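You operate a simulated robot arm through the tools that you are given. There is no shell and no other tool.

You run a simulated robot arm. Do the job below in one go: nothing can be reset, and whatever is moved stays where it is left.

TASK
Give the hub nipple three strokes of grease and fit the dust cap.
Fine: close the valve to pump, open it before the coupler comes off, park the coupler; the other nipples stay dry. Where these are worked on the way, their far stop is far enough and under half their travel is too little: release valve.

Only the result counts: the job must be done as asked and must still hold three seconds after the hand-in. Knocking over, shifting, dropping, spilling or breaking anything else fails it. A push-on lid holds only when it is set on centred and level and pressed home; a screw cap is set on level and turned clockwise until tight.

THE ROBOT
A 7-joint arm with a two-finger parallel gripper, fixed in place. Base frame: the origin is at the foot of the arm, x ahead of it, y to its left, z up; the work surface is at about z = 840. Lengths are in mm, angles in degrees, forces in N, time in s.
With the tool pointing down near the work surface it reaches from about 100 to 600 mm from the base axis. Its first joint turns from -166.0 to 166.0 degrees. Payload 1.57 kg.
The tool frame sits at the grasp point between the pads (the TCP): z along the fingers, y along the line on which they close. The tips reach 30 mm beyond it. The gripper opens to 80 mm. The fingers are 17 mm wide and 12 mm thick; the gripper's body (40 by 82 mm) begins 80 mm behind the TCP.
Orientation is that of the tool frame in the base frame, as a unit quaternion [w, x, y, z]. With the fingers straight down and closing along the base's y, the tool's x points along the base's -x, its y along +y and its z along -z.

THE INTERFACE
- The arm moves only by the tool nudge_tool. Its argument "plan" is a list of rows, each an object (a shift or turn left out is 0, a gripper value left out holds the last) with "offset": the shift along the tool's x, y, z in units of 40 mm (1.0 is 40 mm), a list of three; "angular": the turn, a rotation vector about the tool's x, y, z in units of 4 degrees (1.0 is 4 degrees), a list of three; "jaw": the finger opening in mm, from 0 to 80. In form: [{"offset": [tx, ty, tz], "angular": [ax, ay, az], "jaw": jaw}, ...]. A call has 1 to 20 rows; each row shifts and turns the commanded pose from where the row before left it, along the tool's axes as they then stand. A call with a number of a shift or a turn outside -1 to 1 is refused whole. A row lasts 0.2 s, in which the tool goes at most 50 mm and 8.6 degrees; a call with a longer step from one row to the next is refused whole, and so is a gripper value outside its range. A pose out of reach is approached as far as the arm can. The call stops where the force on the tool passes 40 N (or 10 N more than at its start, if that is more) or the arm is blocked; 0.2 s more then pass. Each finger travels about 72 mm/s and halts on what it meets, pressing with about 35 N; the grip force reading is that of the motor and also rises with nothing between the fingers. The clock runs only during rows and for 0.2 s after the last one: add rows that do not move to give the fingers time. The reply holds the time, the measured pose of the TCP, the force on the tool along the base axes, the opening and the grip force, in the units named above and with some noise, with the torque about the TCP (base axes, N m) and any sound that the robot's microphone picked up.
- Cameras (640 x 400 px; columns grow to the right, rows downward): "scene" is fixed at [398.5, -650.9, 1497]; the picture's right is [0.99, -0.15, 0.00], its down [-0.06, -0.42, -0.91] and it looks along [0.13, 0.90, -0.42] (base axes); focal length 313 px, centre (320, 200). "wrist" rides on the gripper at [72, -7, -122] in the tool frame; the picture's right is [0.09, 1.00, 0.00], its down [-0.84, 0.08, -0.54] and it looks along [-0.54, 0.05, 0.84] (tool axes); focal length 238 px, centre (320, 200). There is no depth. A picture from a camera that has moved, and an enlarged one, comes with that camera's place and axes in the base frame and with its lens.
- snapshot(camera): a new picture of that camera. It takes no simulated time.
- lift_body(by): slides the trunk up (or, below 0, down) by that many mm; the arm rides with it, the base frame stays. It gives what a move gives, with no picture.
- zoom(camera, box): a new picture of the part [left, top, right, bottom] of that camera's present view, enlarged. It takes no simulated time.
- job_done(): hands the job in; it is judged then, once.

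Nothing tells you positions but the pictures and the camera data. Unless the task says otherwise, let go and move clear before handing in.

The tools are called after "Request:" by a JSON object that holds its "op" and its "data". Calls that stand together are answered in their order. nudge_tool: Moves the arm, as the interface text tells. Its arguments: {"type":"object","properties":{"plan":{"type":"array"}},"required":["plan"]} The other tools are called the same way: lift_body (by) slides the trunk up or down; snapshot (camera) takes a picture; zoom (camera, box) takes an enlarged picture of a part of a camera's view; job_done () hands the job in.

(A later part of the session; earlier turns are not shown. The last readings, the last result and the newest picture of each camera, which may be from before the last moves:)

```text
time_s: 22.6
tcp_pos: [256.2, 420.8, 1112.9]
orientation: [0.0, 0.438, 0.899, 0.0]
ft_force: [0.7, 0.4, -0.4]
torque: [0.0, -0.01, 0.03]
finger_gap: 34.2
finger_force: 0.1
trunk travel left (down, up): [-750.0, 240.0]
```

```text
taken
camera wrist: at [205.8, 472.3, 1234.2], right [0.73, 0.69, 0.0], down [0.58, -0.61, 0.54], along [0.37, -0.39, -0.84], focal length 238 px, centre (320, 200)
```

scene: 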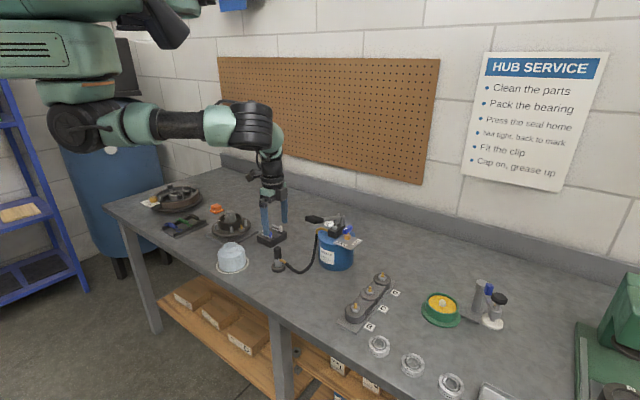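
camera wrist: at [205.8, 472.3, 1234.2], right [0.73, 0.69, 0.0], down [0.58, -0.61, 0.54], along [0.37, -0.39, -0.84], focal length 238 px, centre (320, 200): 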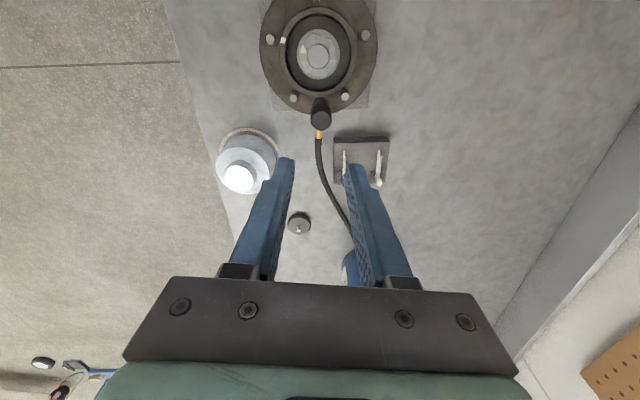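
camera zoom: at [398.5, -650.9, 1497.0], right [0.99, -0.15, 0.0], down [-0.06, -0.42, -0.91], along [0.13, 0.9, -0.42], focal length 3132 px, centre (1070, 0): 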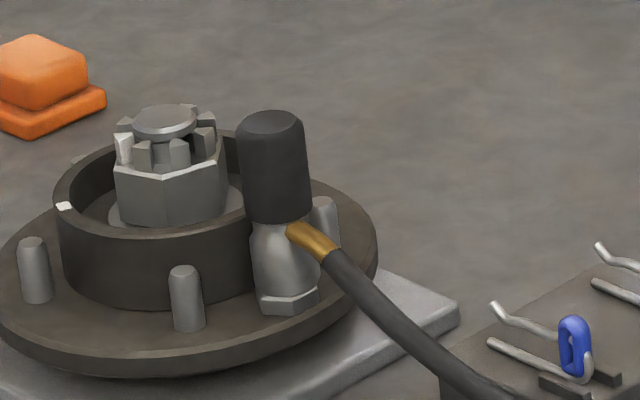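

The coupler is latched on the hub nipple. Next I'll go over to the pump and get a good look at the valve and lever.

Request:
{"op": "nudge_tool", "data": {"plan": [{"offset": [-0.72, 0.2275, -0.06]}, {"offset": [-0.72, 0.2275, -0.06]}, {"offset": [-0.72, 0.2275, -0.06]}, {"offset": [-0.72, 0.2275, -0.06]}, {"offset": [-0.72, 0.2275, -0.06]}, {"offset": [-0.72, 0.2275, -0.06]}, {"offset": [-0.72, 0.2275, -0.06]}, {"offset": [-0.72, 0.2275, -0.06]}, {"offset": [-0.72, 0.2275, -0.06]}, {"offset": [-0.72, 0.2275, -0.06]}]}}

Request:
{"op": "nudge_tool", "data": {"plan": [{"angular": [0, 0, -1]}, {"angular": [0, 0, -1]}, {"angular": [0, 0, -1]}, {"angular": [0, 0, -1]}, {"angular": [0, 0, -1]}, {"angular": [0, 0, -1]}, {"angular": [0, 0, -1]}, {"angular": [0, 0, -1]}, {"angular": [0, 0, -1]}, {"angular": [0, 0, -1]}, {"angular": [0, 0, -1]}, {"angular": [0, 0, -1]}, {"angular": [0, 0, -1]}, {}]}}

Request:
{"op": "snapshot", "data": {"camera": "wrist"}}

Request:
{"op": "zoom", "data": {"camera": "wrist", "box": [240, 60, 400, 200]}}

```text
time_s: 24.8
tcp_pos: [505.1, 249.9, 1139.0]
orientation: [0.0, 0.439, 0.898, 0.0]
ft_force: [0.1, 0.2, 0.3]
torque: [0.01, 0.0, -0.02]
finger_gap: 34.0
finger_force: 0.0
trunk travel left (down, up): [-750.0, 240.0]
```

```text
time_s: 27.8
tcp_pos: [504.7, 250.6, 1137.4]
orientation: [0.0, -0.001, 1.0, 0.0]
ft_force: [0.3, -0.4, 0.3]
torque: [-0.01, 0.0, 0.01]
finger_gap: 34.0
finger_force: 0.0
trunk travel left (down, up): [-750.0, 240.0]
```

```text
taken
camera wrist: at [432.2, 242.8, 1258.1], right [-0.09, 1.0, 0.0], down [0.84, 0.08, 0.54], along [0.54, 0.05, -0.84], focal length 238 px, centre (320, 200)
```

wrist: 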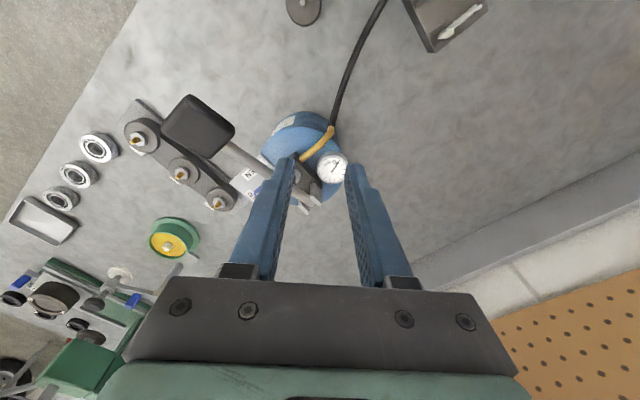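

```text
2.86 times, centred on (320, 130) of wrist
camera zoom: at [432.2, 242.8, 1258.1], right [-0.09, 1.0, 0.0], down [0.84, 0.08, 0.54], along [0.54, 0.05, -0.84], focal length 681 px, centre (320, 400)
```

zoom: 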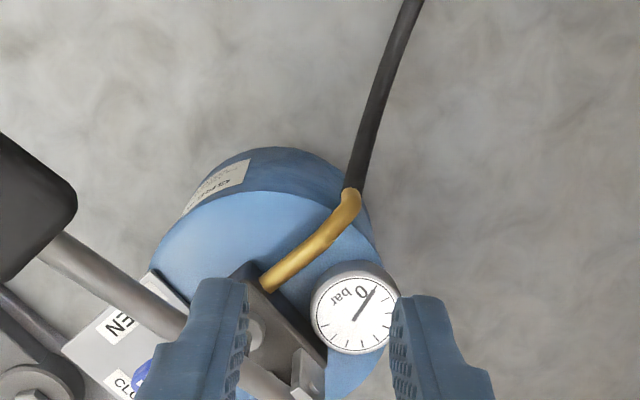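

I take the lever grip to be at about (498, 145, 1058) and the valve handle at about (612, 189, 989), with the mark pointing toward (-x, -y). The finger hides the valve, so I'll shift sideways and open the jaws for a clear view.

Request:
{"op": "nudge_tool", "data": {"plan": [{"offset": [-0.3, -0.5, -0.1], "jaw": 80}, {"offset": [-0.3, -0.5, -0.1]}, {"offset": [0, -0.6, 0]}, {}]}}

Request:
{"op": "snapshot", "data": {"camera": "wrist"}}

Request:
{"op": "zoom", "data": {"camera": "wrist", "box": [240, 100, 400, 240]}}

```text
time_s: 28.8
tcp_pos: [529.1, 186.7, 1144.3]
orientation: [0.0, 0.0, 1.0, 0.0]
ft_force: [-0.3, 1.5, 0.1]
torque: [0.02, -0.02, 0.01]
finger_gap: 80.3
finger_force: 0.1
trunk travel left (down, up): [-750.0, 240.0]
```

```text
taken
camera wrist: at [457.2, 179.4, 1265.8], right [-0.09, 1.0, 0.0], down [0.84, 0.08, 0.54], along [0.54, 0.05, -0.84], focal length 238 px, centre (320, 200)
```

wrist: 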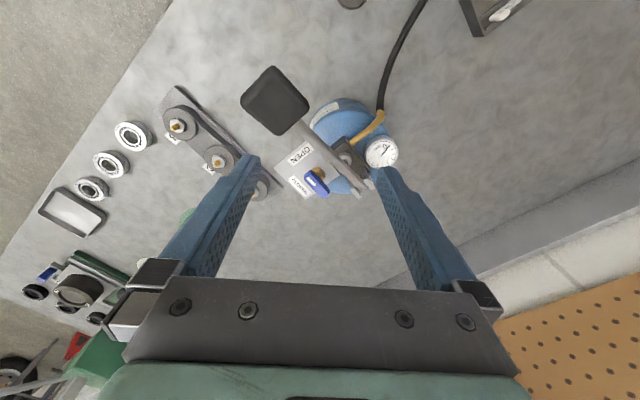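

```text
2.86 times, centred on (320, 170) of wrist
camera zoom: at [457.2, 179.4, 1265.8], right [-0.09, 1.0, 0.0], down [0.84, 0.08, 0.54], along [0.54, 0.05, -0.84], focal length 681 px, centre (320, 286)
```

zoom: 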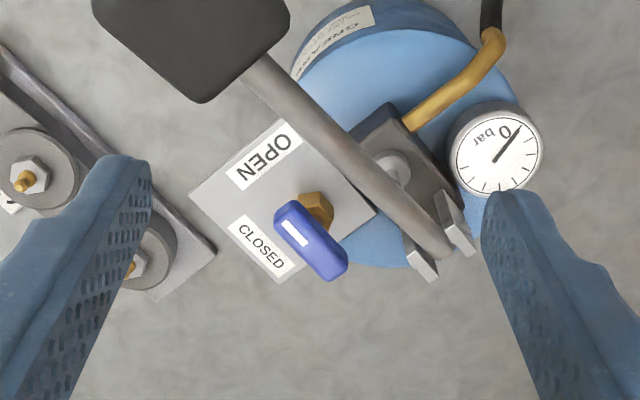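

The handle top is at about (613.5, 189.5, 984), its axis lies at about 42°, and the lever is well to the side. I'll move over the handle at height, with the jaws across its width.

Request:
{"op": "nudge_tool", "data": {"plan": [{"offset": [-0.525, 0.018, 0.2], "jaw": 40}, {"offset": [-0.525, 0.018, 0.2]}, {"offset": [-0.525, 0.018, 0.2]}, {"offset": [-0.525, 0.018, 0.2]}, {"angular": [0, 0, -1]}, {"angular": [0, 0, -1]}, {"angular": [0, 0, -1]}, {"angular": [0, 0, -1]}, {"angular": [0, 0, -1]}, {"angular": [0, 0, -1]}, {"angular": [0, 0, -1]}, {"angular": [0, 0, -1]}, {"angular": [0, 0, -1]}, {"angular": [0, 0, -1]}, {"angular": [0, 0, -0.5]}, {}]}}

Request:
{"op": "snapshot", "data": {"camera": "wrist"}}

Request:
{"op": "zoom", "data": {"camera": "wrist", "box": [240, 80, 400, 220]}}

Request:
{"op": "snapshot", "data": {"camera": "scene"}}

```text
time_s: 32.2
tcp_pos: [611.0, 187.8, 1112.0]
orientation: [0.0, -0.275, 0.962, 0.0]
ft_force: [-0.1, 0.2, -0.1]
torque: [0.01, 0.0, 0.0]
finger_gap: 39.9
finger_force: 0.1
out of reach, approached as far as the arm can: row 13, 14
trunk travel left (down, up): [-750.0, 240.0]
```

```text
taken
camera wrist: at [553.1, 143.2, 1234.0], right [-0.6, 0.8, 0.0], down [0.67, 0.51, 0.54], along [0.43, 0.33, -0.84], focal length 238 px, centre (320, 200)
```

wrist: 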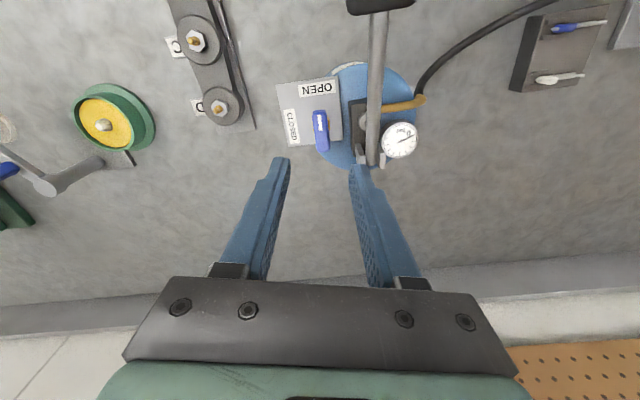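

```text
2.86 times, centred on (320, 150) of wrist
camera zoom: at [553.1, 143.2, 1234.0], right [-0.6, 0.8, 0.0], down [0.67, 0.51, 0.54], along [0.43, 0.33, -0.84], focal length 681 px, centre (320, 343)
```

zoom: 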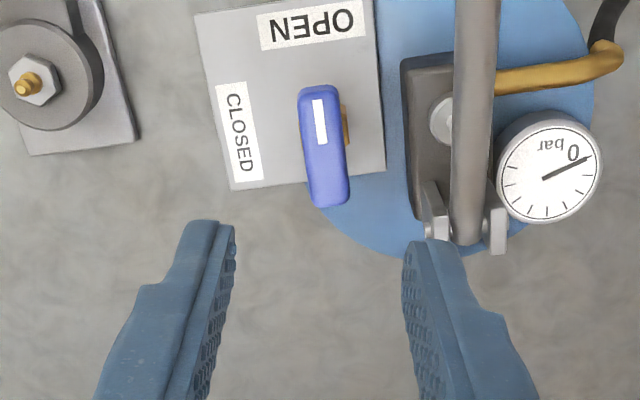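

```text
taken
```

scene: 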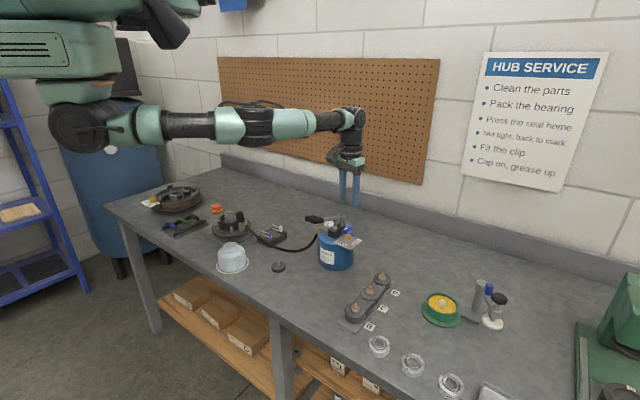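

The wrist can't turn further negative, so I'll grip the handle from the other side, with a yaw of about 138° that unwinds to 48° when closing. I'll rotate at this height.

Request:
{"op": "nudge_tool", "data": {"plan": [{"angular": [0, 0, 1]}, {"angular": [0, 0, 1]}, {"angular": [0, 0, 1]}, {"angular": [0, 0, 1]}, {"angular": [0, 0, 1]}, {"angular": [0, 0, 1]}, {"angular": [0, 0, 1]}, {"angular": [0, 0, 1]}, {"angular": [0, 0, 1]}, {"angular": [0, 0, 1]}, {"angular": [0, 0, 1]}, {"angular": [0, 0, 1]}, {"angular": [0, 0, 1]}, {"angular": [0, 0, 1]}, {"angular": [0, 0, 1]}, {"angular": [0, 0, 1]}, {"angular": [0, 0, 1]}, {"angular": [0, 0, 1]}, {"angular": [0, 0, 1]}, {"angular": [0, 0, 1]}]}}

Request:
{"op": "nudge_tool", "data": {"plan": [{"angular": [0, 0, 1]}, {"angular": [0, 0, 1]}, {"angular": [0, 0, 1]}, {"angular": [0, 0, 1]}, {"angular": [0, 0, 1]}, {"angular": [0, 0, 1]}, {"angular": [0, 0, 1]}, {"angular": [0, 0, 1]}, {"angular": [0, 0, 1]}, {"angular": [0, 0, 1]}, {"angular": [0, 0, 1]}, {"angular": [0, 0, 1]}, {"angular": [0, 0, 1]}, {"angular": [0, 0, 1]}, {"angular": [0, 0, 1]}, {"angular": [0, 0, 1]}, {"angular": [0, 0, 1]}, {"angular": [0, 0, 1]}, {"angular": [0, 0, 1]}, {"angular": [0, 0, 1]}]}}

```text
time_s: 36.4
tcp_pos: [611.2, 190.4, 1111.7]
orientation: [0.001, 0.393, 0.92, 0.001]
ft_force: [-0.8, 0.5, 0.0]
torque: [0.01, 0.03, 0.03]
finger_gap: 39.9
finger_force: 0.0
trunk travel left (down, up): [-750.0, 240.0]
```

```text
time_s: 40.6
tcp_pos: [611.4, 189.6, 1113.2]
orientation: [0.0, 0.891, 0.453, 0.001]
ft_force: [-0.3, -0.2, 0.0]
torque: [0.01, -0.06, -0.01]
finger_gap: 39.9
finger_force: 0.1
trunk travel left (down, up): [-750.0, 240.0]
```

Request:
{"op": "nudge_tool", "data": {"plan": [{"angular": [0, 0, 1]}, {"angular": [0, 0, 1]}, {"angular": [0, 0, 1]}, {}]}}

Request:
{"op": "snapshot", "data": {"camera": "wrist"}}

Request:
{"op": "zoom", "data": {"camera": "wrist", "box": [240, 80, 400, 220]}}

```text
time_s: 41.6
tcp_pos: [612.8, 190.2, 1113.0]
orientation: [0.0, 0.934, 0.358, 0.001]
ft_force: [-0.2, -0.1, 0.8]
torque: [-0.05, 0.01, 0.01]
finger_gap: 39.8
finger_force: 0.0
trunk travel left (down, up): [-750.0, 240.0]
```

```text
taken
camera wrist: at [660.5, 241.9, 1234.3], right [0.73, -0.68, 0.0], down [-0.57, -0.62, 0.54], along [-0.37, -0.4, -0.84], focal length 238 px, centre (320, 200)
```

wrist: 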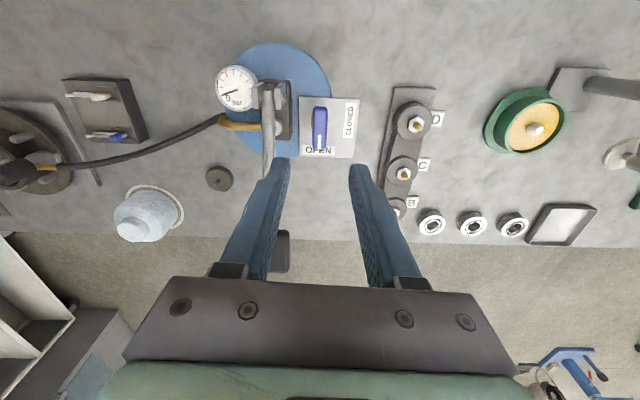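

```text
2.86 times, centred on (320, 150) of wrist
camera zoom: at [660.5, 241.9, 1234.3], right [0.73, -0.68, 0.0], down [-0.57, -0.62, 0.54], along [-0.37, -0.4, -0.84], focal length 681 px, centre (320, 343)
```

zoom: 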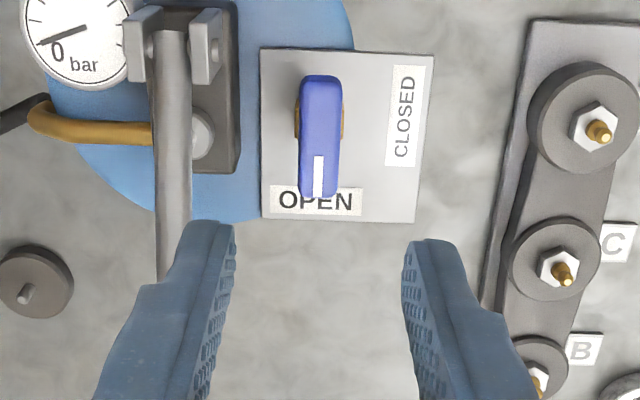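

The view is clear: the handle is centred under the tool and aligned with it, with the mark on OPEN. I'll narrow the jaws and descend around the handle.

Request:
{"op": "nudge_tool", "data": {"plan": [{"offset": [0.03, 0, 0.5], "jaw": 30}, {"offset": [0, 0, 0.5]}, {"offset": [0, 0, 0.5]}, {"offset": [0, 0, 0.5]}, {}]}}

Request:
{"op": "zoom", "data": {"camera": "wrist", "box": [240, 80, 400, 220]}}

Request:
{"op": "zoom", "data": {"camera": "scene", "box": [300, 170, 400, 260]}}

```text
time_s: 42.8
tcp_pos: [613.1, 191.5, 1032.6]
orientation: [0.0, 0.934, 0.357, 0.002]
ft_force: [0.9, 0.7, -0.5]
torque: [0.03, -0.01, 0.0]
finger_gap: 30.2
finger_force: 0.0
trunk travel left (down, up): [-750.0, 240.0]
```

```text
2.86 times, centred on (320, 150) of wrist
camera zoom: at [661.4, 243.5, 1154.3], right [0.73, -0.68, 0.0], down [-0.57, -0.62, 0.54], along [-0.37, -0.4, -0.84], focal length 681 px, centre (320, 343)
```

zoom: 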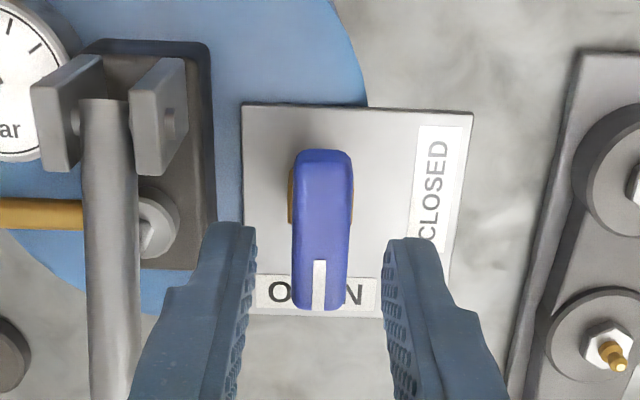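

```text
4.44 times, centred on (350, 215) of scene
camera zoom: at [398.5, -650.9, 1497.0], right [0.99, -0.15, 0.0], down [-0.06, -0.42, -0.91], along [0.13, 0.9, -0.42], focal length 1392 px, centre (187, 133)
```

zoom: 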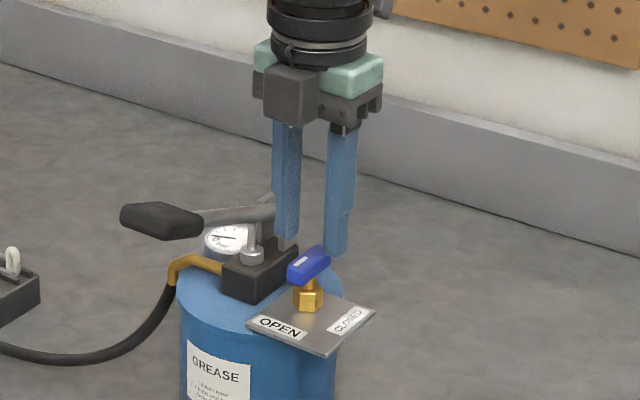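

Aligned. I'll go down the last 28 mm and close on the handle.

Request:
{"op": "nudge_tool", "data": {"plan": [{"offset": [0, 0, 0.35]}, {"offset": [0, 0, 0.35]}, {}, {"jaw": 8}, {}, {}]}}

Request:
{"op": "zoom", "data": {"camera": "wrist", "box": [240, 80, 400, 220]}}

Request:
{"op": "zoom", "data": {"camera": "scene", "box": [300, 170, 400, 260]}}

```text
time_s: 44.2
tcp_pos: [611.9, 191.0, 1005.0]
orientation: [0.001, 0.934, 0.357, 0.001]
ft_force: [0.0, -0.4, -0.8]
torque: [0.35, -0.34, 0.07]
finger_gap: 14.8
finger_force: 30.2
trunk travel left (down, up): [-750.0, 240.0]
```

```text
2.86 times, centred on (320, 150) of wrist
camera zoom: at [660.9, 242.6, 1125.9], right [0.73, -0.68, 0.0], down [-0.57, -0.62, 0.54], along [-0.37, -0.4, -0.84], focal length 681 px, centre (320, 343)
```

zoom: 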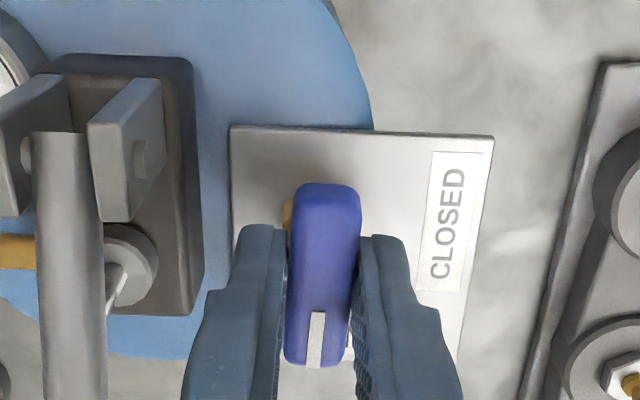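

```text
4.44 times, centred on (350, 215) of scene
camera zoom: at [398.5, -650.9, 1497.0], right [0.99, -0.15, 0.0], down [-0.06, -0.42, -0.91], along [0.13, 0.9, -0.42], focal length 1392 px, centre (187, 133)
```

zoom: 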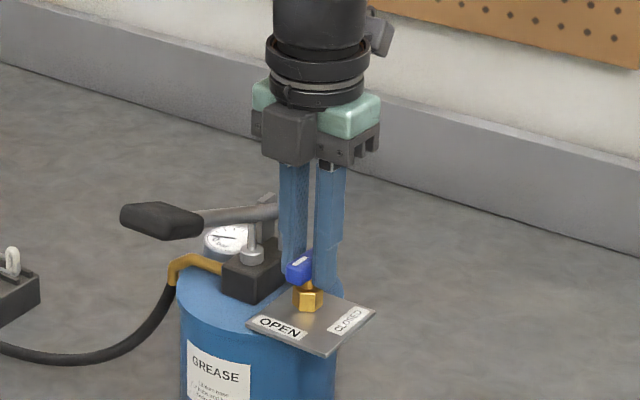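

Gripped at 14.8 mm on the stem axis. Now I'll turn counter-clockwise toward CLOSED.

Request:
{"op": "nudge_tool", "data": {"plan": [{"angular": [0, 0, -1]}, {"angular": [0, 0, -1]}, {"angular": [0, 0, -1]}, {"angular": [0, 0, -1]}, {"angular": [0, 0, -1]}, {"angular": [0, 0, -1]}, {"angular": [0, 0, -1]}, {"angular": [0, 0, -1]}, {"angular": [0, 0, -1]}, {"angular": [0, 0, -1]}, {"angular": [0, 0, -1]}]}}

Request:
{"op": "zoom", "data": {"camera": "wrist", "box": [240, 80, 400, 220]}}

```text
time_s: 46.6
tcp_pos: [612.2, 190.0, 1004.3]
orientation: [0.001, 0.731, 0.682, 0.0]
ft_force: [-3.4, -1.8, -3.6]
torque: [0.65, 0.25, 0.0]
finger_gap: 15.0
finger_force: 31.0
trunk travel left (down, up): [-750.0, 240.0]
```

```text
2.86 times, centred on (320, 150) of wrist
camera zoom: at [610.5, 261.8, 1125.8], right [1.0, 0.02, 0.0], down [0.02, -0.84, 0.54], along [0.01, -0.54, -0.84], focal length 681 px, centre (320, 343)
```

zoom: 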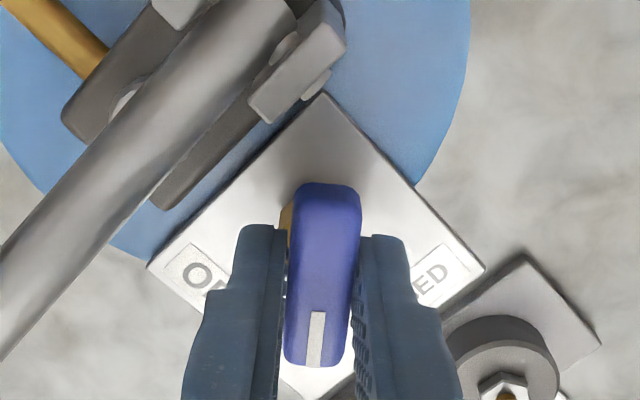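

The handle turns with the tool and is halfway there. I'll continue to the stop.

Request:
{"op": "nudge_tool", "data": {"plan": [{"angular": [0, 0, -1]}, {"angular": [0, 0, -1]}, {"angular": [0, 0, -1]}, {"angular": [0, 0, -1]}, {"angular": [0, 0, -1]}, {"angular": [0, 0, -1]}, {"angular": [0, 0, -1]}, {"angular": [0, 0, -1]}, {"angular": [0, 0, -1]}, {"angular": [0, 0, -1]}, {"angular": [0, 0, -1]}, {"angular": [0, 0, -0.6]}]}}

Request:
{"op": "zoom", "data": {"camera": "wrist", "box": [240, 80, 400, 220]}}

Request:
{"op": "zoom", "data": {"camera": "scene", "box": [300, 170, 400, 260]}}

```text
time_s: 49.2
tcp_pos: [611.3, 190.3, 1005.4]
orientation: [0.0, 0.403, 0.915, 0.001]
ft_force: [-7.8, -1.7, -6.3]
torque: [0.32, 0.43, -0.01]
finger_gap: 15.0
finger_force: 30.7
trunk travel left (down, up): [-750.0, 240.0]
```

```text
2.86 times, centred on (320, 150) of wrist
camera zoom: at [558.8, 238.3, 1125.7], right [0.67, 0.74, 0.0], down [0.62, -0.57, 0.54], along [0.4, -0.36, -0.84], focal length 681 px, centre (320, 343)
```

zoom: 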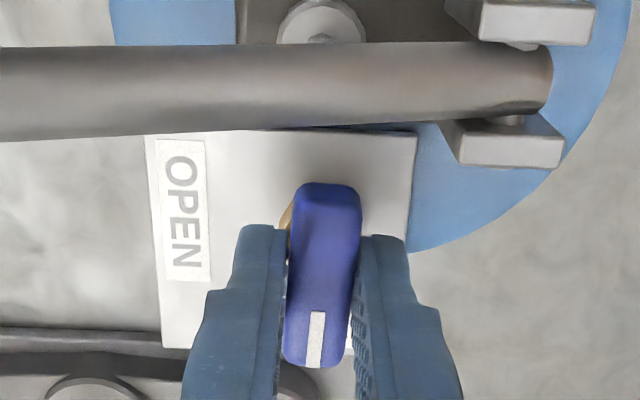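

```text
4.44 times, centred on (350, 215) of scene
camera zoom: at [398.5, -650.9, 1497.0], right [0.99, -0.15, 0.0], down [-0.06, -0.42, -0.91], along [0.13, 0.9, -0.42], focal length 1392 px, centre (187, 133)
```

zoom: 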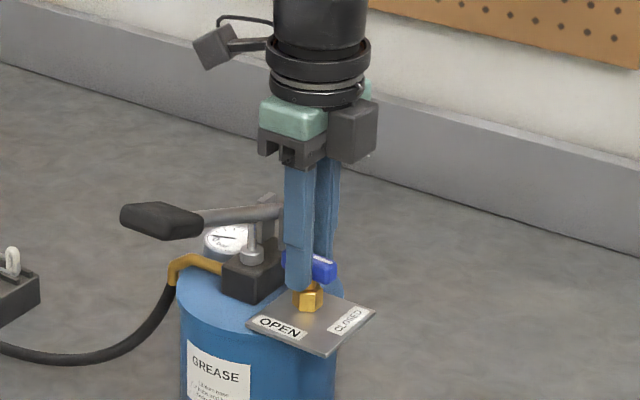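

It has turned about 90°. I'll nudge another few degrees to find the stop.

Request:
{"op": "nudge_tool", "data": {"plan": [{"angular": [0, 0, -0.6]}, {"angular": [0, 0, -0.6]}, {}]}}

Request:
{"op": "zoom", "data": {"camera": "wrist", "box": [240, 80, 400, 220]}}

```text
time_s: 50.0
tcp_pos: [611.7, 189.9, 1006.0]
orientation: [0.001, 0.365, 0.931, 0.001]
ft_force: [-8.5, -1.7, -8.9]
torque: [0.18, 0.42, 0.03]
finger_gap: 15.1
finger_force: 30.7
trunk travel left (down, up): [-750.0, 240.0]
```

```text
2.86 times, centred on (320, 150) of wrist
camera zoom: at [554.9, 233.7, 1125.7], right [0.61, 0.79, 0.0], down [0.67, -0.51, 0.54], along [0.43, -0.33, -0.84], focal length 681 px, centre (320, 343)
```

zoom: 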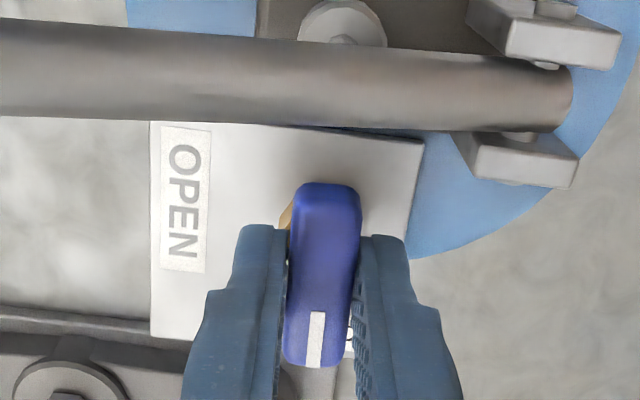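

Request:
{"op": "nudge_tool", "data": {"plan": [{"angular": [0, 0, -0.7]}, {"angular": [0, 0, -0.7]}, {}]}}

Request:
{"op": "zoom", "data": {"camera": "wrist", "box": [240, 80, 400, 220]}}

```text
time_s: 50.8
tcp_pos: [611.8, 190.1, 1006.1]
orientation: [0.0, 0.319, 0.948, 0.0]
ft_force: [-9.6, -4.7, -10.1]
torque: [-0.01, 0.17, -0.81]
finger_gap: 15.9
finger_force: 31.2
trunk travel left (down, up): [-750.0, 240.0]
```

```text
2.86 times, centred on (320, 150) of wrist
camera zoom: at [551.2, 227.9, 1125.9], right [0.53, 0.85, 0.0], down [0.71, -0.45, 0.54], along [0.46, -0.29, -0.84], focal length 681 px, centre (320, 343)
```

zoom: 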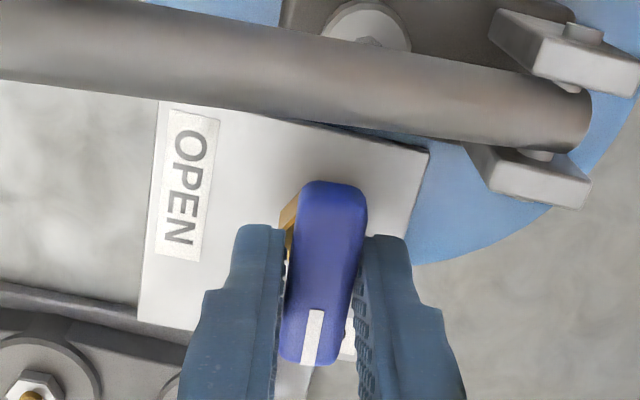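

The torque jumped to -0.8 N·m, so the valve is at its closed stop. I'll relax the twist, release and rise.

Request:
{"op": "nudge_tool", "data": {"plan": [{"angular": [0, 0, 0.7]}, {"jaw": 32}, {}, {"offset": [0, 0, -0.5]}, {"offset": [0, 0, -0.8]}, {"offset": [0, 0, -0.8]}, {"offset": [0, 0, -0.8]}, {}]}}

Request:
{"op": "snapshot", "data": {"camera": "wrist"}}

Request:
{"op": "zoom", "data": {"camera": "scene", "box": [300, 170, 400, 260]}}

```text
time_s: 52.6
tcp_pos: [615.2, 192.5, 1122.5]
orientation: [0.0, 0.343, 0.939, 0.0]
ft_force: [0.2, -0.2, 0.4]
torque: [0.0, -0.02, -0.01]
finger_gap: 32.0
finger_force: 0.0
trunk travel left (down, up): [-750.0, 240.0]
```

```text
taken
camera wrist: at [554.6, 232.7, 1242.2], right [0.57, 0.82, 0.0], down [0.69, -0.48, 0.54], along [0.45, -0.31, -0.84], focal length 238 px, centre (320, 200)
```

wrist: 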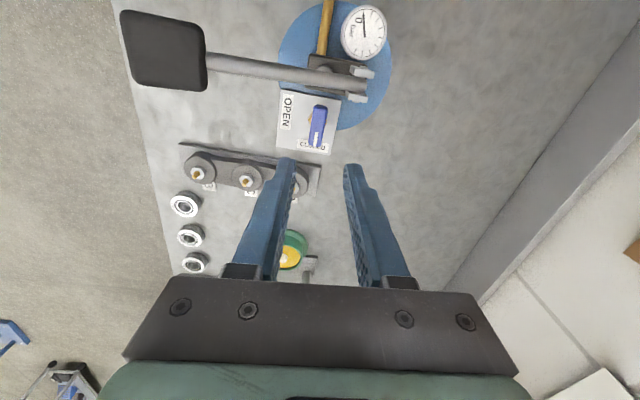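

```text
4.44 times, centred on (350, 215) of scene
camera zoom: at [398.5, -650.9, 1497.0], right [0.99, -0.15, 0.0], down [-0.06, -0.42, -0.91], along [0.13, 0.9, -0.42], focal length 1392 px, centre (187, 133)
```

zoom: 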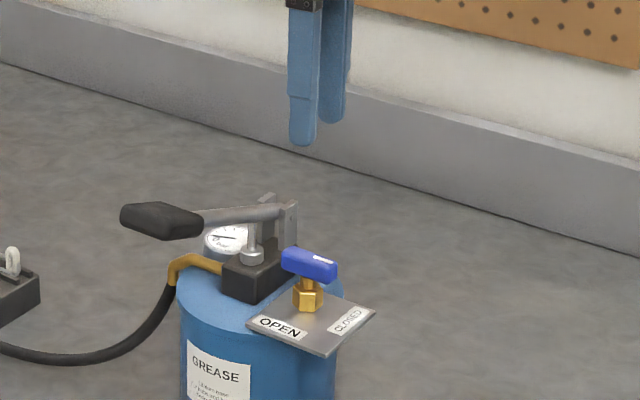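

The valve now reads CLOSED. Next I'll bring the closed fingertips over the lever grip at about (499, 147, 1058).

Request:
{"op": "nudge_tool", "data": {"plan": [{"offset": [0.295, -0.548, 0.0], "jaw": 0}, {"offset": [0.295, -0.548, 0.0]}, {"offset": [0.295, -0.548, 0.0]}, {"offset": [0.295, -0.548, 0.1]}, {"offset": [0.295, -0.548, 0.15]}, {}]}}

Request:
{"op": "snapshot", "data": {"camera": "wrist"}}

Request:
{"op": "zoom", "data": {"camera": "scene", "box": [270, 170, 370, 260]}}

```text
time_s: 54.0
tcp_pos: [498.1, 142.7, 1110.4]
orientation: [0.001, 0.343, 0.939, 0.0]
ft_force: [-0.7, 0.4, -0.4]
torque: [-0.02, -0.01, -0.05]
finger_gap: 0.0
finger_force: 21.1
trunk travel left (down, up): [-750.0, 240.0]
```

```text
taken
camera wrist: at [439.4, 184.1, 1231.0], right [0.57, 0.82, 0.0], down [0.69, -0.48, 0.54], along [0.45, -0.31, -0.84], focal length 238 px, centre (320, 200)
```

wrist: 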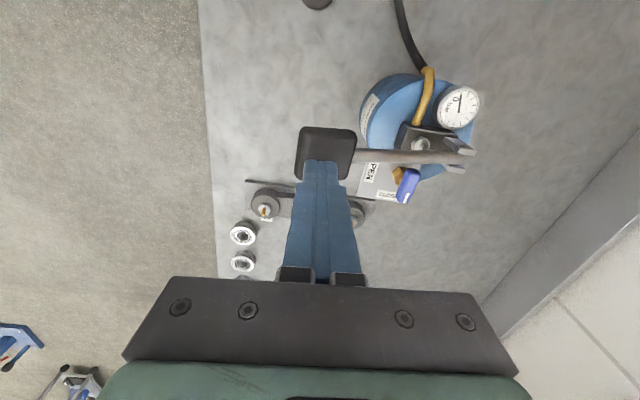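

```text
4.44 times, centred on (320, 215) of scene
camera zoom: at [398.5, -650.9, 1497.0], right [0.99, -0.15, 0.0], down [-0.06, -0.42, -0.91], along [0.13, 0.9, -0.42], focal length 1392 px, centre (320, 133)
```

zoom: 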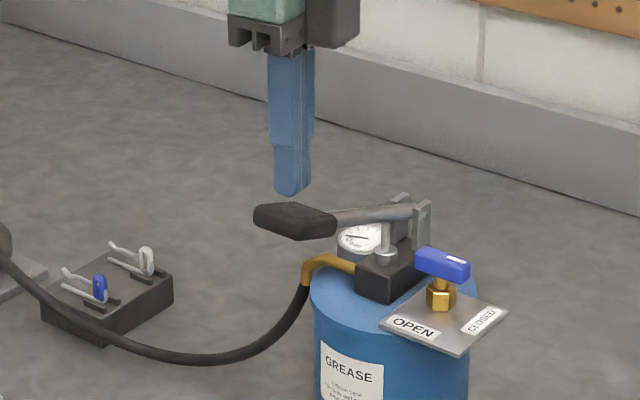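

The tips sit over the grip's centre. I'll press down gently to feel the first part of the stroke.

Request:
{"op": "nudge_tool", "data": {"plan": [{"offset": [0, 0, 0.25]}, {"offset": [0, 0, 0.25]}, {"offset": [0, 0, 0.2]}, {"offset": [0, 0, 0.2]}, {"offset": [0, 0, 0.2]}]}}

Request:
{"op": "zoom", "data": {"camera": "scene", "box": [270, 170, 370, 260]}}

```text
time_s: 55.2
tcp_pos: [497.2, 145.2, 1065.8]
orientation: [0.001, 0.343, 0.939, 0.0]
ft_force: [-0.2, -1.5, 2.4]
torque: [-0.06, 0.05, 0.01]
finger_gap: 0.1
finger_force: 21.6
trunk travel left (down, up): [-750.0, 240.0]
```

```text
4.44 times, centred on (320, 215) of scene
camera zoom: at [398.5, -650.9, 1497.0], right [0.99, -0.15, 0.0], down [-0.06, -0.42, -0.91], along [0.13, 0.9, -0.42], focal length 1392 px, centre (320, 133)
```

zoom: 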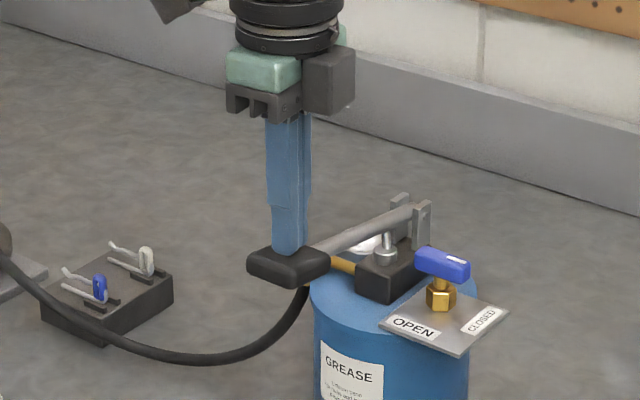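

The lever moves easily. I'll keep pressing until the stop.

Request:
{"op": "nudge_tool", "data": {"plan": [{"offset": [0, 0, 0.2]}, {"offset": [0, 0, 0.2]}, {"offset": [0, 0, 0.15]}, {"offset": [0, 0, 0.15]}]}}

Request:
{"op": "zoom", "data": {"camera": "scene", "box": [270, 170, 370, 260]}}

```text
time_s: 56.2
tcp_pos: [496.9, 144.4, 1038.5]
orientation: [0.002, 0.342, 0.94, 0.0]
ft_force: [-2.8, -0.7, 3.5]
torque: [0.0, 0.07, 0.03]
finger_gap: 0.1
finger_force: 21.4
trunk travel left (down, up): [-750.0, 240.0]
```

```text
4.44 times, centred on (320, 215) of scene
camera zoom: at [398.5, -650.9, 1497.0], right [0.99, -0.15, 0.0], down [-0.06, -0.42, -0.91], along [0.13, 0.9, -0.42], focal length 1392 px, centre (320, 133)
```

zoom: 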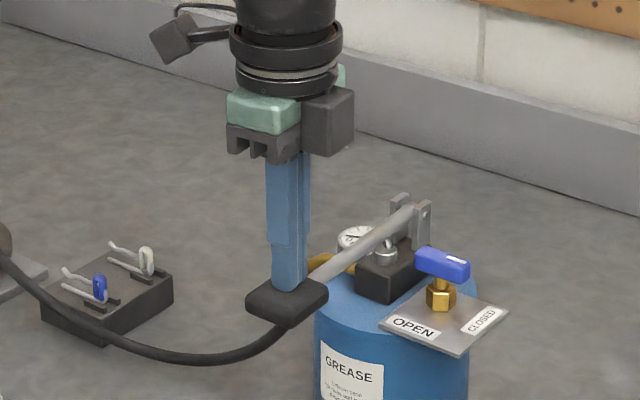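

Request:
{"op": "nudge_tool", "data": {"plan": [{"offset": [0, 0, 0.15]}, {"offset": [0, 0, 0.15]}, {"offset": [0, 0, 0.12]}, {}]}}

Request:
{"op": "zoom", "data": {"camera": "scene", "box": [270, 170, 370, 260]}}

Request:
{"op": "snapshot", "data": {"camera": "wrist"}}

```text
time_s: 57.2
tcp_pos: [498.2, 143.7, 1023.3]
orientation: [0.002, 0.343, 0.939, 0.001]
ft_force: [-0.9, 0.7, 3.6]
torque: [0.03, 0.03, 0.0]
finger_gap: 0.3
finger_force: 21.3
trunk travel left (down, up): [-750.0, 240.0]
```

```text
4.44 times, centred on (320, 215) of scene
camera zoom: at [398.5, -650.9, 1497.0], right [0.99, -0.15, 0.0], down [-0.06, -0.42, -0.91], along [0.13, 0.9, -0.42], focal length 1392 px, centre (320, 133)
```

zoom: 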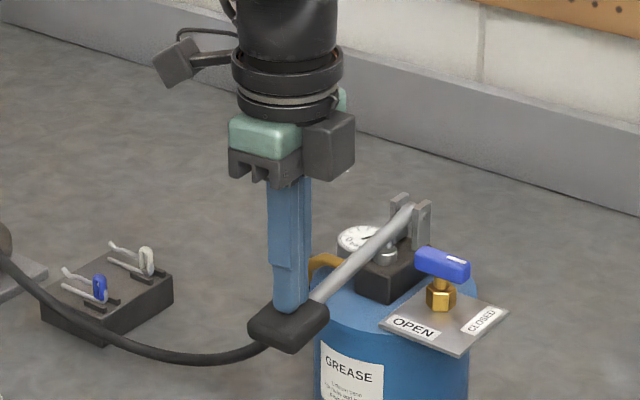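

```text
taken
camera wrist: at [437.4, 184.5, 1143.2], right [0.57, 0.82, 0.0], down [0.69, -0.48, 0.54], along [0.45, -0.31, -0.84], focal length 238 px, centre (320, 200)
```

wrist: 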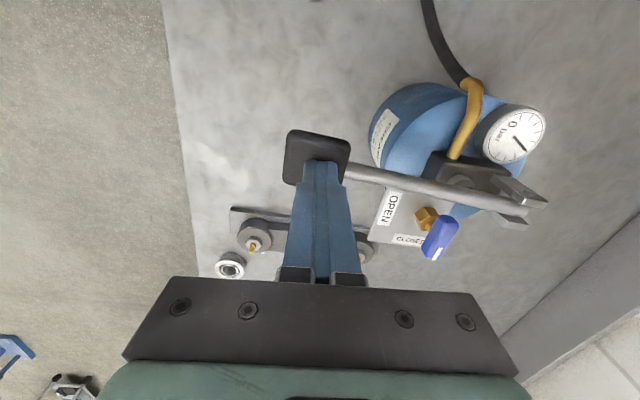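

The gauge needle has swung, so pressure is building. I'll check the gauge, then press on to the stop.

Request:
{"op": "zoom", "data": {"camera": "wrist", "box": [460, 80, 580, 180]}}

Request:
{"op": "nudge_tool", "data": {"plan": [{"offset": [0, 0, 0.12]}, {"offset": [0, 0, 0.12]}, {"offset": [0, 0, 0.12]}, {}]}}

Request:
{"op": "zoom", "data": {"camera": "scene", "box": [270, 170, 370, 260]}}

Request:
{"op": "snapshot", "data": {"camera": "wrist"}}

```text
4.00 times, centred on (520, 130) of wrist
camera zoom: at [437.4, 184.5, 1143.2], right [0.57, 0.82, 0.0], down [0.69, -0.48, 0.54], along [0.45, -0.31, -0.84], focal length 953 px, centre (-480, 480)
```

zoom: 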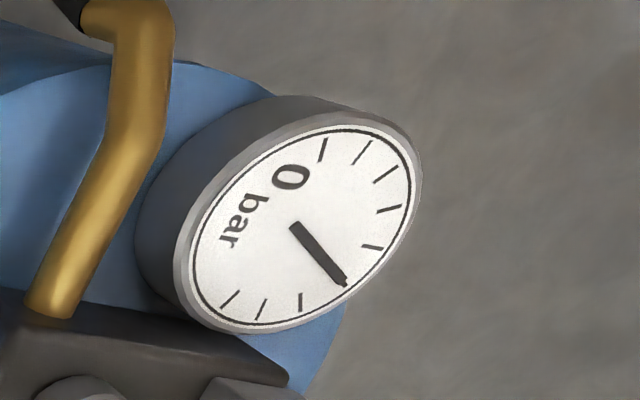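

```text
time_s: 58.2
tcp_pos: [498.0, 145.2, 1013.8]
orientation: [0.005, 0.342, 0.94, 0.002]
ft_force: [-10.5, -5.9, 22.3]
torque: [-0.04, 0.16, 0.04]
finger_gap: 0.0
finger_force: 21.5
trunk travel left (down, up): [-750.0, 240.0]
stopped in row 4: the force on the tool passed its limit at 41 N (the readings are from after the stop); the commanded pose is now the measured one
```

```text
4.44 times, centred on (320, 215) of scene
camera zoom: at [398.5, -650.9, 1497.0], right [0.99, -0.15, 0.0], down [-0.06, -0.42, -0.91], along [0.13, 0.9, -0.42], focal length 1392 px, centre (320, 133)
```

zoom: 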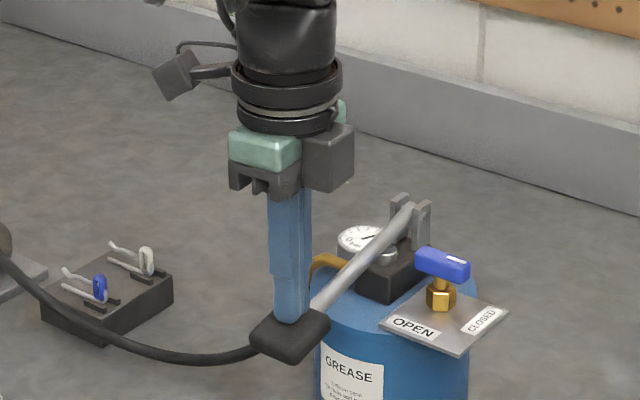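

```text
taken
camera wrist: at [437.1, 185.0, 1134.3], right [0.57, 0.82, 0.01], down [0.68, -0.48, 0.55], along [0.45, -0.31, -0.84], focal length 238 px, centre (320, 200)
```

wrist: 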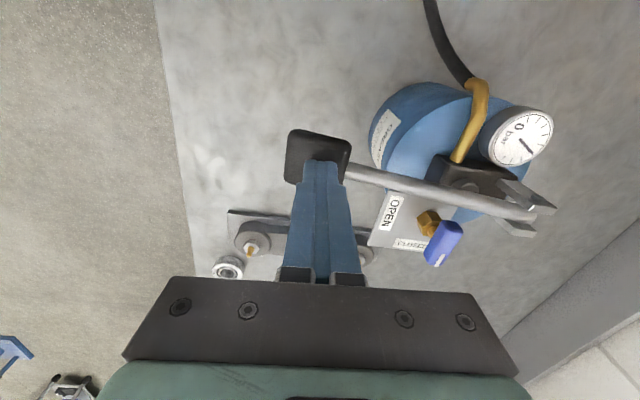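

The lever hit its bottom stop at TCP z≈1013.5. I'll rise and see whether it springs back.

Request:
{"op": "nudge_tool", "data": {"plan": [{"offset": [0, 0, -0.25]}, {"offset": [0, 0, -0.5]}, {"offset": [0, 0, -0.6]}, {"offset": [0, 0, -0.6]}, {}]}}

Request:
{"op": "zoom", "data": {"camera": "scene", "box": [270, 170, 370, 260]}}

Request:
{"op": "snapshot", "data": {"camera": "wrist"}}

```text
time_s: 59.4
tcp_pos: [498.3, 146.6, 1087.1]
orientation: [0.004, 0.343, 0.939, 0.002]
ft_force: [-0.3, -0.6, 2.6]
torque: [-0.01, 0.02, 0.02]
finger_gap: 0.1
finger_force: 21.4
trunk travel left (down, up): [-750.0, 240.0]
```

```text
4.44 times, centred on (320, 215) of scene
camera zoom: at [398.5, -650.9, 1497.0], right [0.99, -0.15, 0.0], down [-0.06, -0.42, -0.91], along [0.13, 0.9, -0.42], focal length 1392 px, centre (320, 133)
```

zoom: 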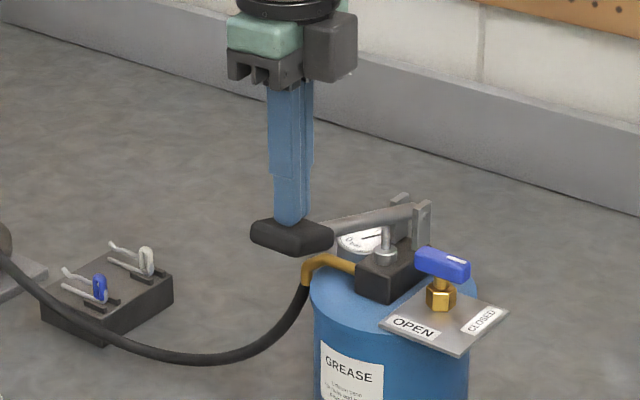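

```text
taken
camera wrist: at [438.4, 185.4, 1208.5], right [0.57, 0.82, 0.01], down [0.69, -0.48, 0.55], along [0.45, -0.31, -0.84], focal length 238 px, centre (320, 200)
```

wrist: 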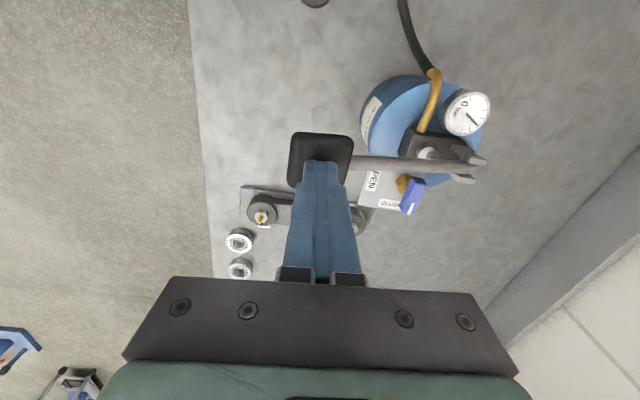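

The lever springs back on its own. I'll rise until it's fully up, check the gauge and then do stroke two.

Request:
{"op": "nudge_tool", "data": {"plan": [{"offset": [0, 0, -0.5]}, {}, {}]}}

Request:
{"op": "zoom", "data": {"camera": "scene", "box": [270, 170, 370, 260]}}

Request:
{"op": "zoom", "data": {"camera": "wrist", "box": [400, 60, 520, 160]}}

```text
time_s: 60.2
tcp_pos: [498.3, 144.3, 1108.3]
orientation: [0.004, 0.343, 0.939, 0.003]
ft_force: [-0.7, 0.6, -0.7]
torque: [0.03, 0.03, 0.02]
finger_gap: 0.0
finger_force: 21.5
trunk travel left (down, up): [-750.0, 240.0]
```

```text
4.44 times, centred on (320, 215) of scene
camera zoom: at [398.5, -650.9, 1497.0], right [0.99, -0.15, 0.0], down [-0.06, -0.42, -0.91], along [0.13, 0.9, -0.42], focal length 1392 px, centre (320, 133)
```

zoom: 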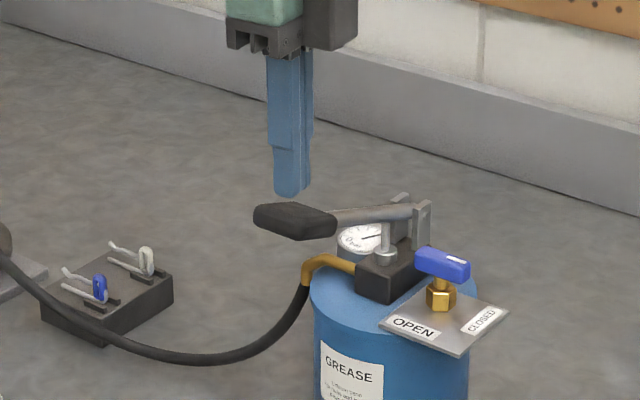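

```text
4.00 times, centred on (460, 110) of wrist
camera zoom: at [438.3, 185.2, 1229.0], right [0.57, 0.82, 0.01], down [0.69, -0.48, 0.55], along [0.45, -0.31, -0.84], focal length 953 px, centre (-240, 560)
```

zoom: 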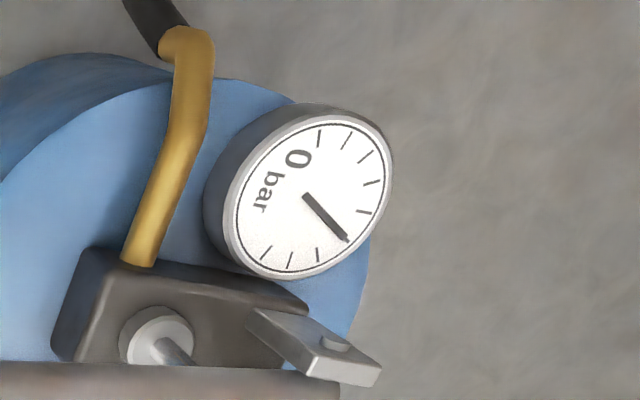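

The gauge holds pressure and the lever is fully up again. Stroke two follows.

Request:
{"op": "nudge_tool", "data": {"plan": [{"offset": [0, 0, 0.4]}, {"offset": [0, 0, 0.4]}, {"offset": [0, 0, 0.35]}, {"offset": [0, 0, 0.35]}, {"offset": [0, 0, 0.3]}, {"offset": [0, 0, 0.25]}, {"offset": [0, 0, 0.15]}, {"offset": [0, 0, 0.1]}, {"offset": [0, 0, 0.07]}, {}]}}

Request:
{"op": "zoom", "data": {"camera": "scene", "box": [270, 170, 370, 260]}}

Request:
{"op": "snapshot", "data": {"camera": "wrist"}}

```text
time_s: 62.4
tcp_pos: [499.5, 145.7, 1013.5]
orientation: [0.005, 0.343, 0.939, 0.003]
ft_force: [3.3, 1.0, 6.7]
torque: [0.14, -0.18, 0.03]
finger_gap: 0.0
finger_force: 20.9
trunk travel left (down, up): [-750.0, 240.0]
```

```text
4.44 times, centred on (320, 215) of scene
camera zoom: at [398.5, -650.9, 1497.0], right [0.99, -0.15, 0.0], down [-0.06, -0.42, -0.91], along [0.13, 0.9, -0.42], focal length 1392 px, centre (320, 133)
```

zoom: 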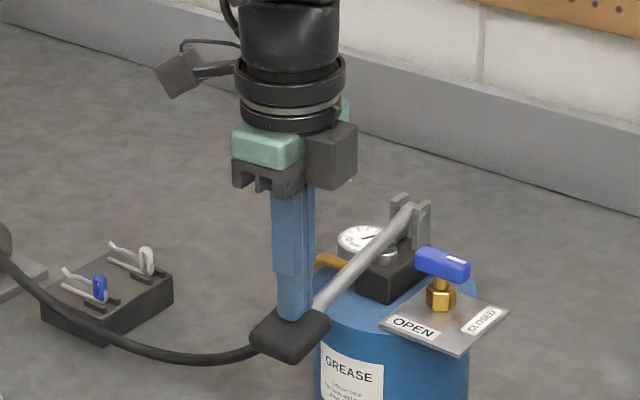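

```text
taken
camera wrist: at [439.3, 185.9, 1135.2], right [0.57, 0.82, 0.01], down [0.68, -0.48, 0.55], along [0.45, -0.31, -0.84], focal length 238 px, centre (320, 200)
```

wrist: 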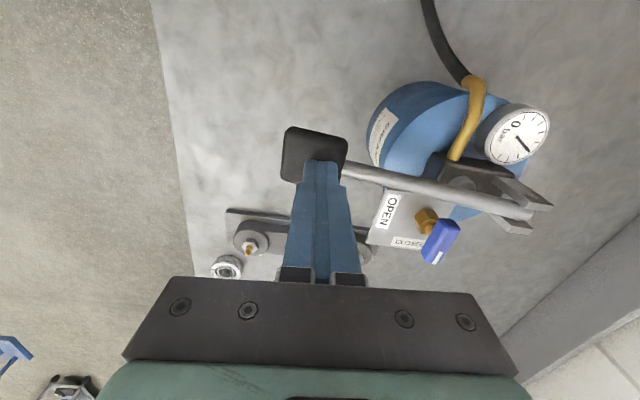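

That's at the bottom stop again. I'll make a tiny extra press, then go fully up.

Request:
{"op": "nudge_tool", "data": {"plan": [{"offset": [0, 0, 0.04]}, {"offset": [0, 0, -0.25]}, {"offset": [0, 0, -0.4]}, {"offset": [0, 0, -0.5]}, {"offset": [0, 0, -0.6]}, {"offset": [0, 0, -0.68]}, {}, {}]}}

Request:
{"op": "zoom", "data": {"camera": "scene", "box": [270, 170, 370, 260]}}

Request:
{"op": "zoom", "data": {"camera": "wrist", "box": [400, 60, 520, 160]}}

```text
time_s: 64.2
tcp_pos: [498.0, 147.1, 1111.7]
orientation: [0.004, 0.343, 0.939, 0.002]
ft_force: [0.2, 0.3, -0.4]
torque: [0.0, 0.0, 0.02]
finger_gap: 0.0
finger_force: 21.5
trunk travel left (down, up): [-750.0, 240.0]
```

```text
4.44 times, centred on (320, 215) of scene
camera zoom: at [398.5, -650.9, 1497.0], right [0.99, -0.15, 0.0], down [-0.06, -0.42, -0.91], along [0.13, 0.9, -0.42], focal length 1392 px, centre (320, 133)
```

zoom: 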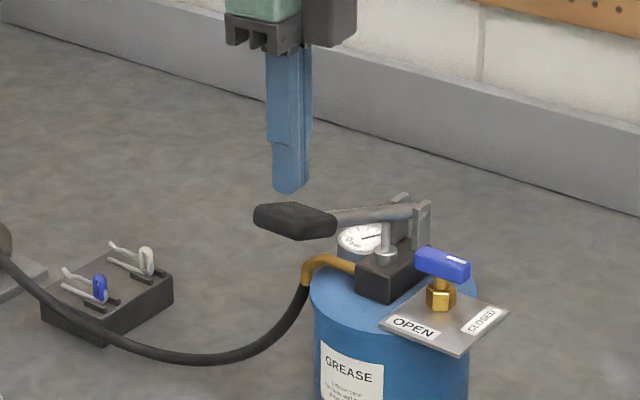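

```text
4.00 times, centred on (460, 110) of wrist
camera zoom: at [437.8, 186.9, 1230.7], right [0.57, 0.82, 0.01], down [0.69, -0.48, 0.55], along [0.45, -0.31, -0.84], focal length 953 px, centre (-240, 560)
```

zoom: 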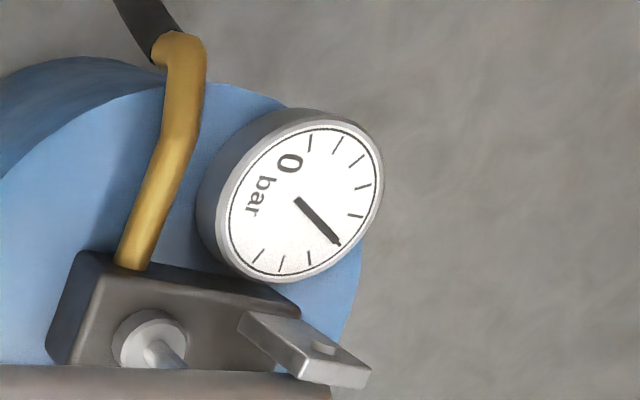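

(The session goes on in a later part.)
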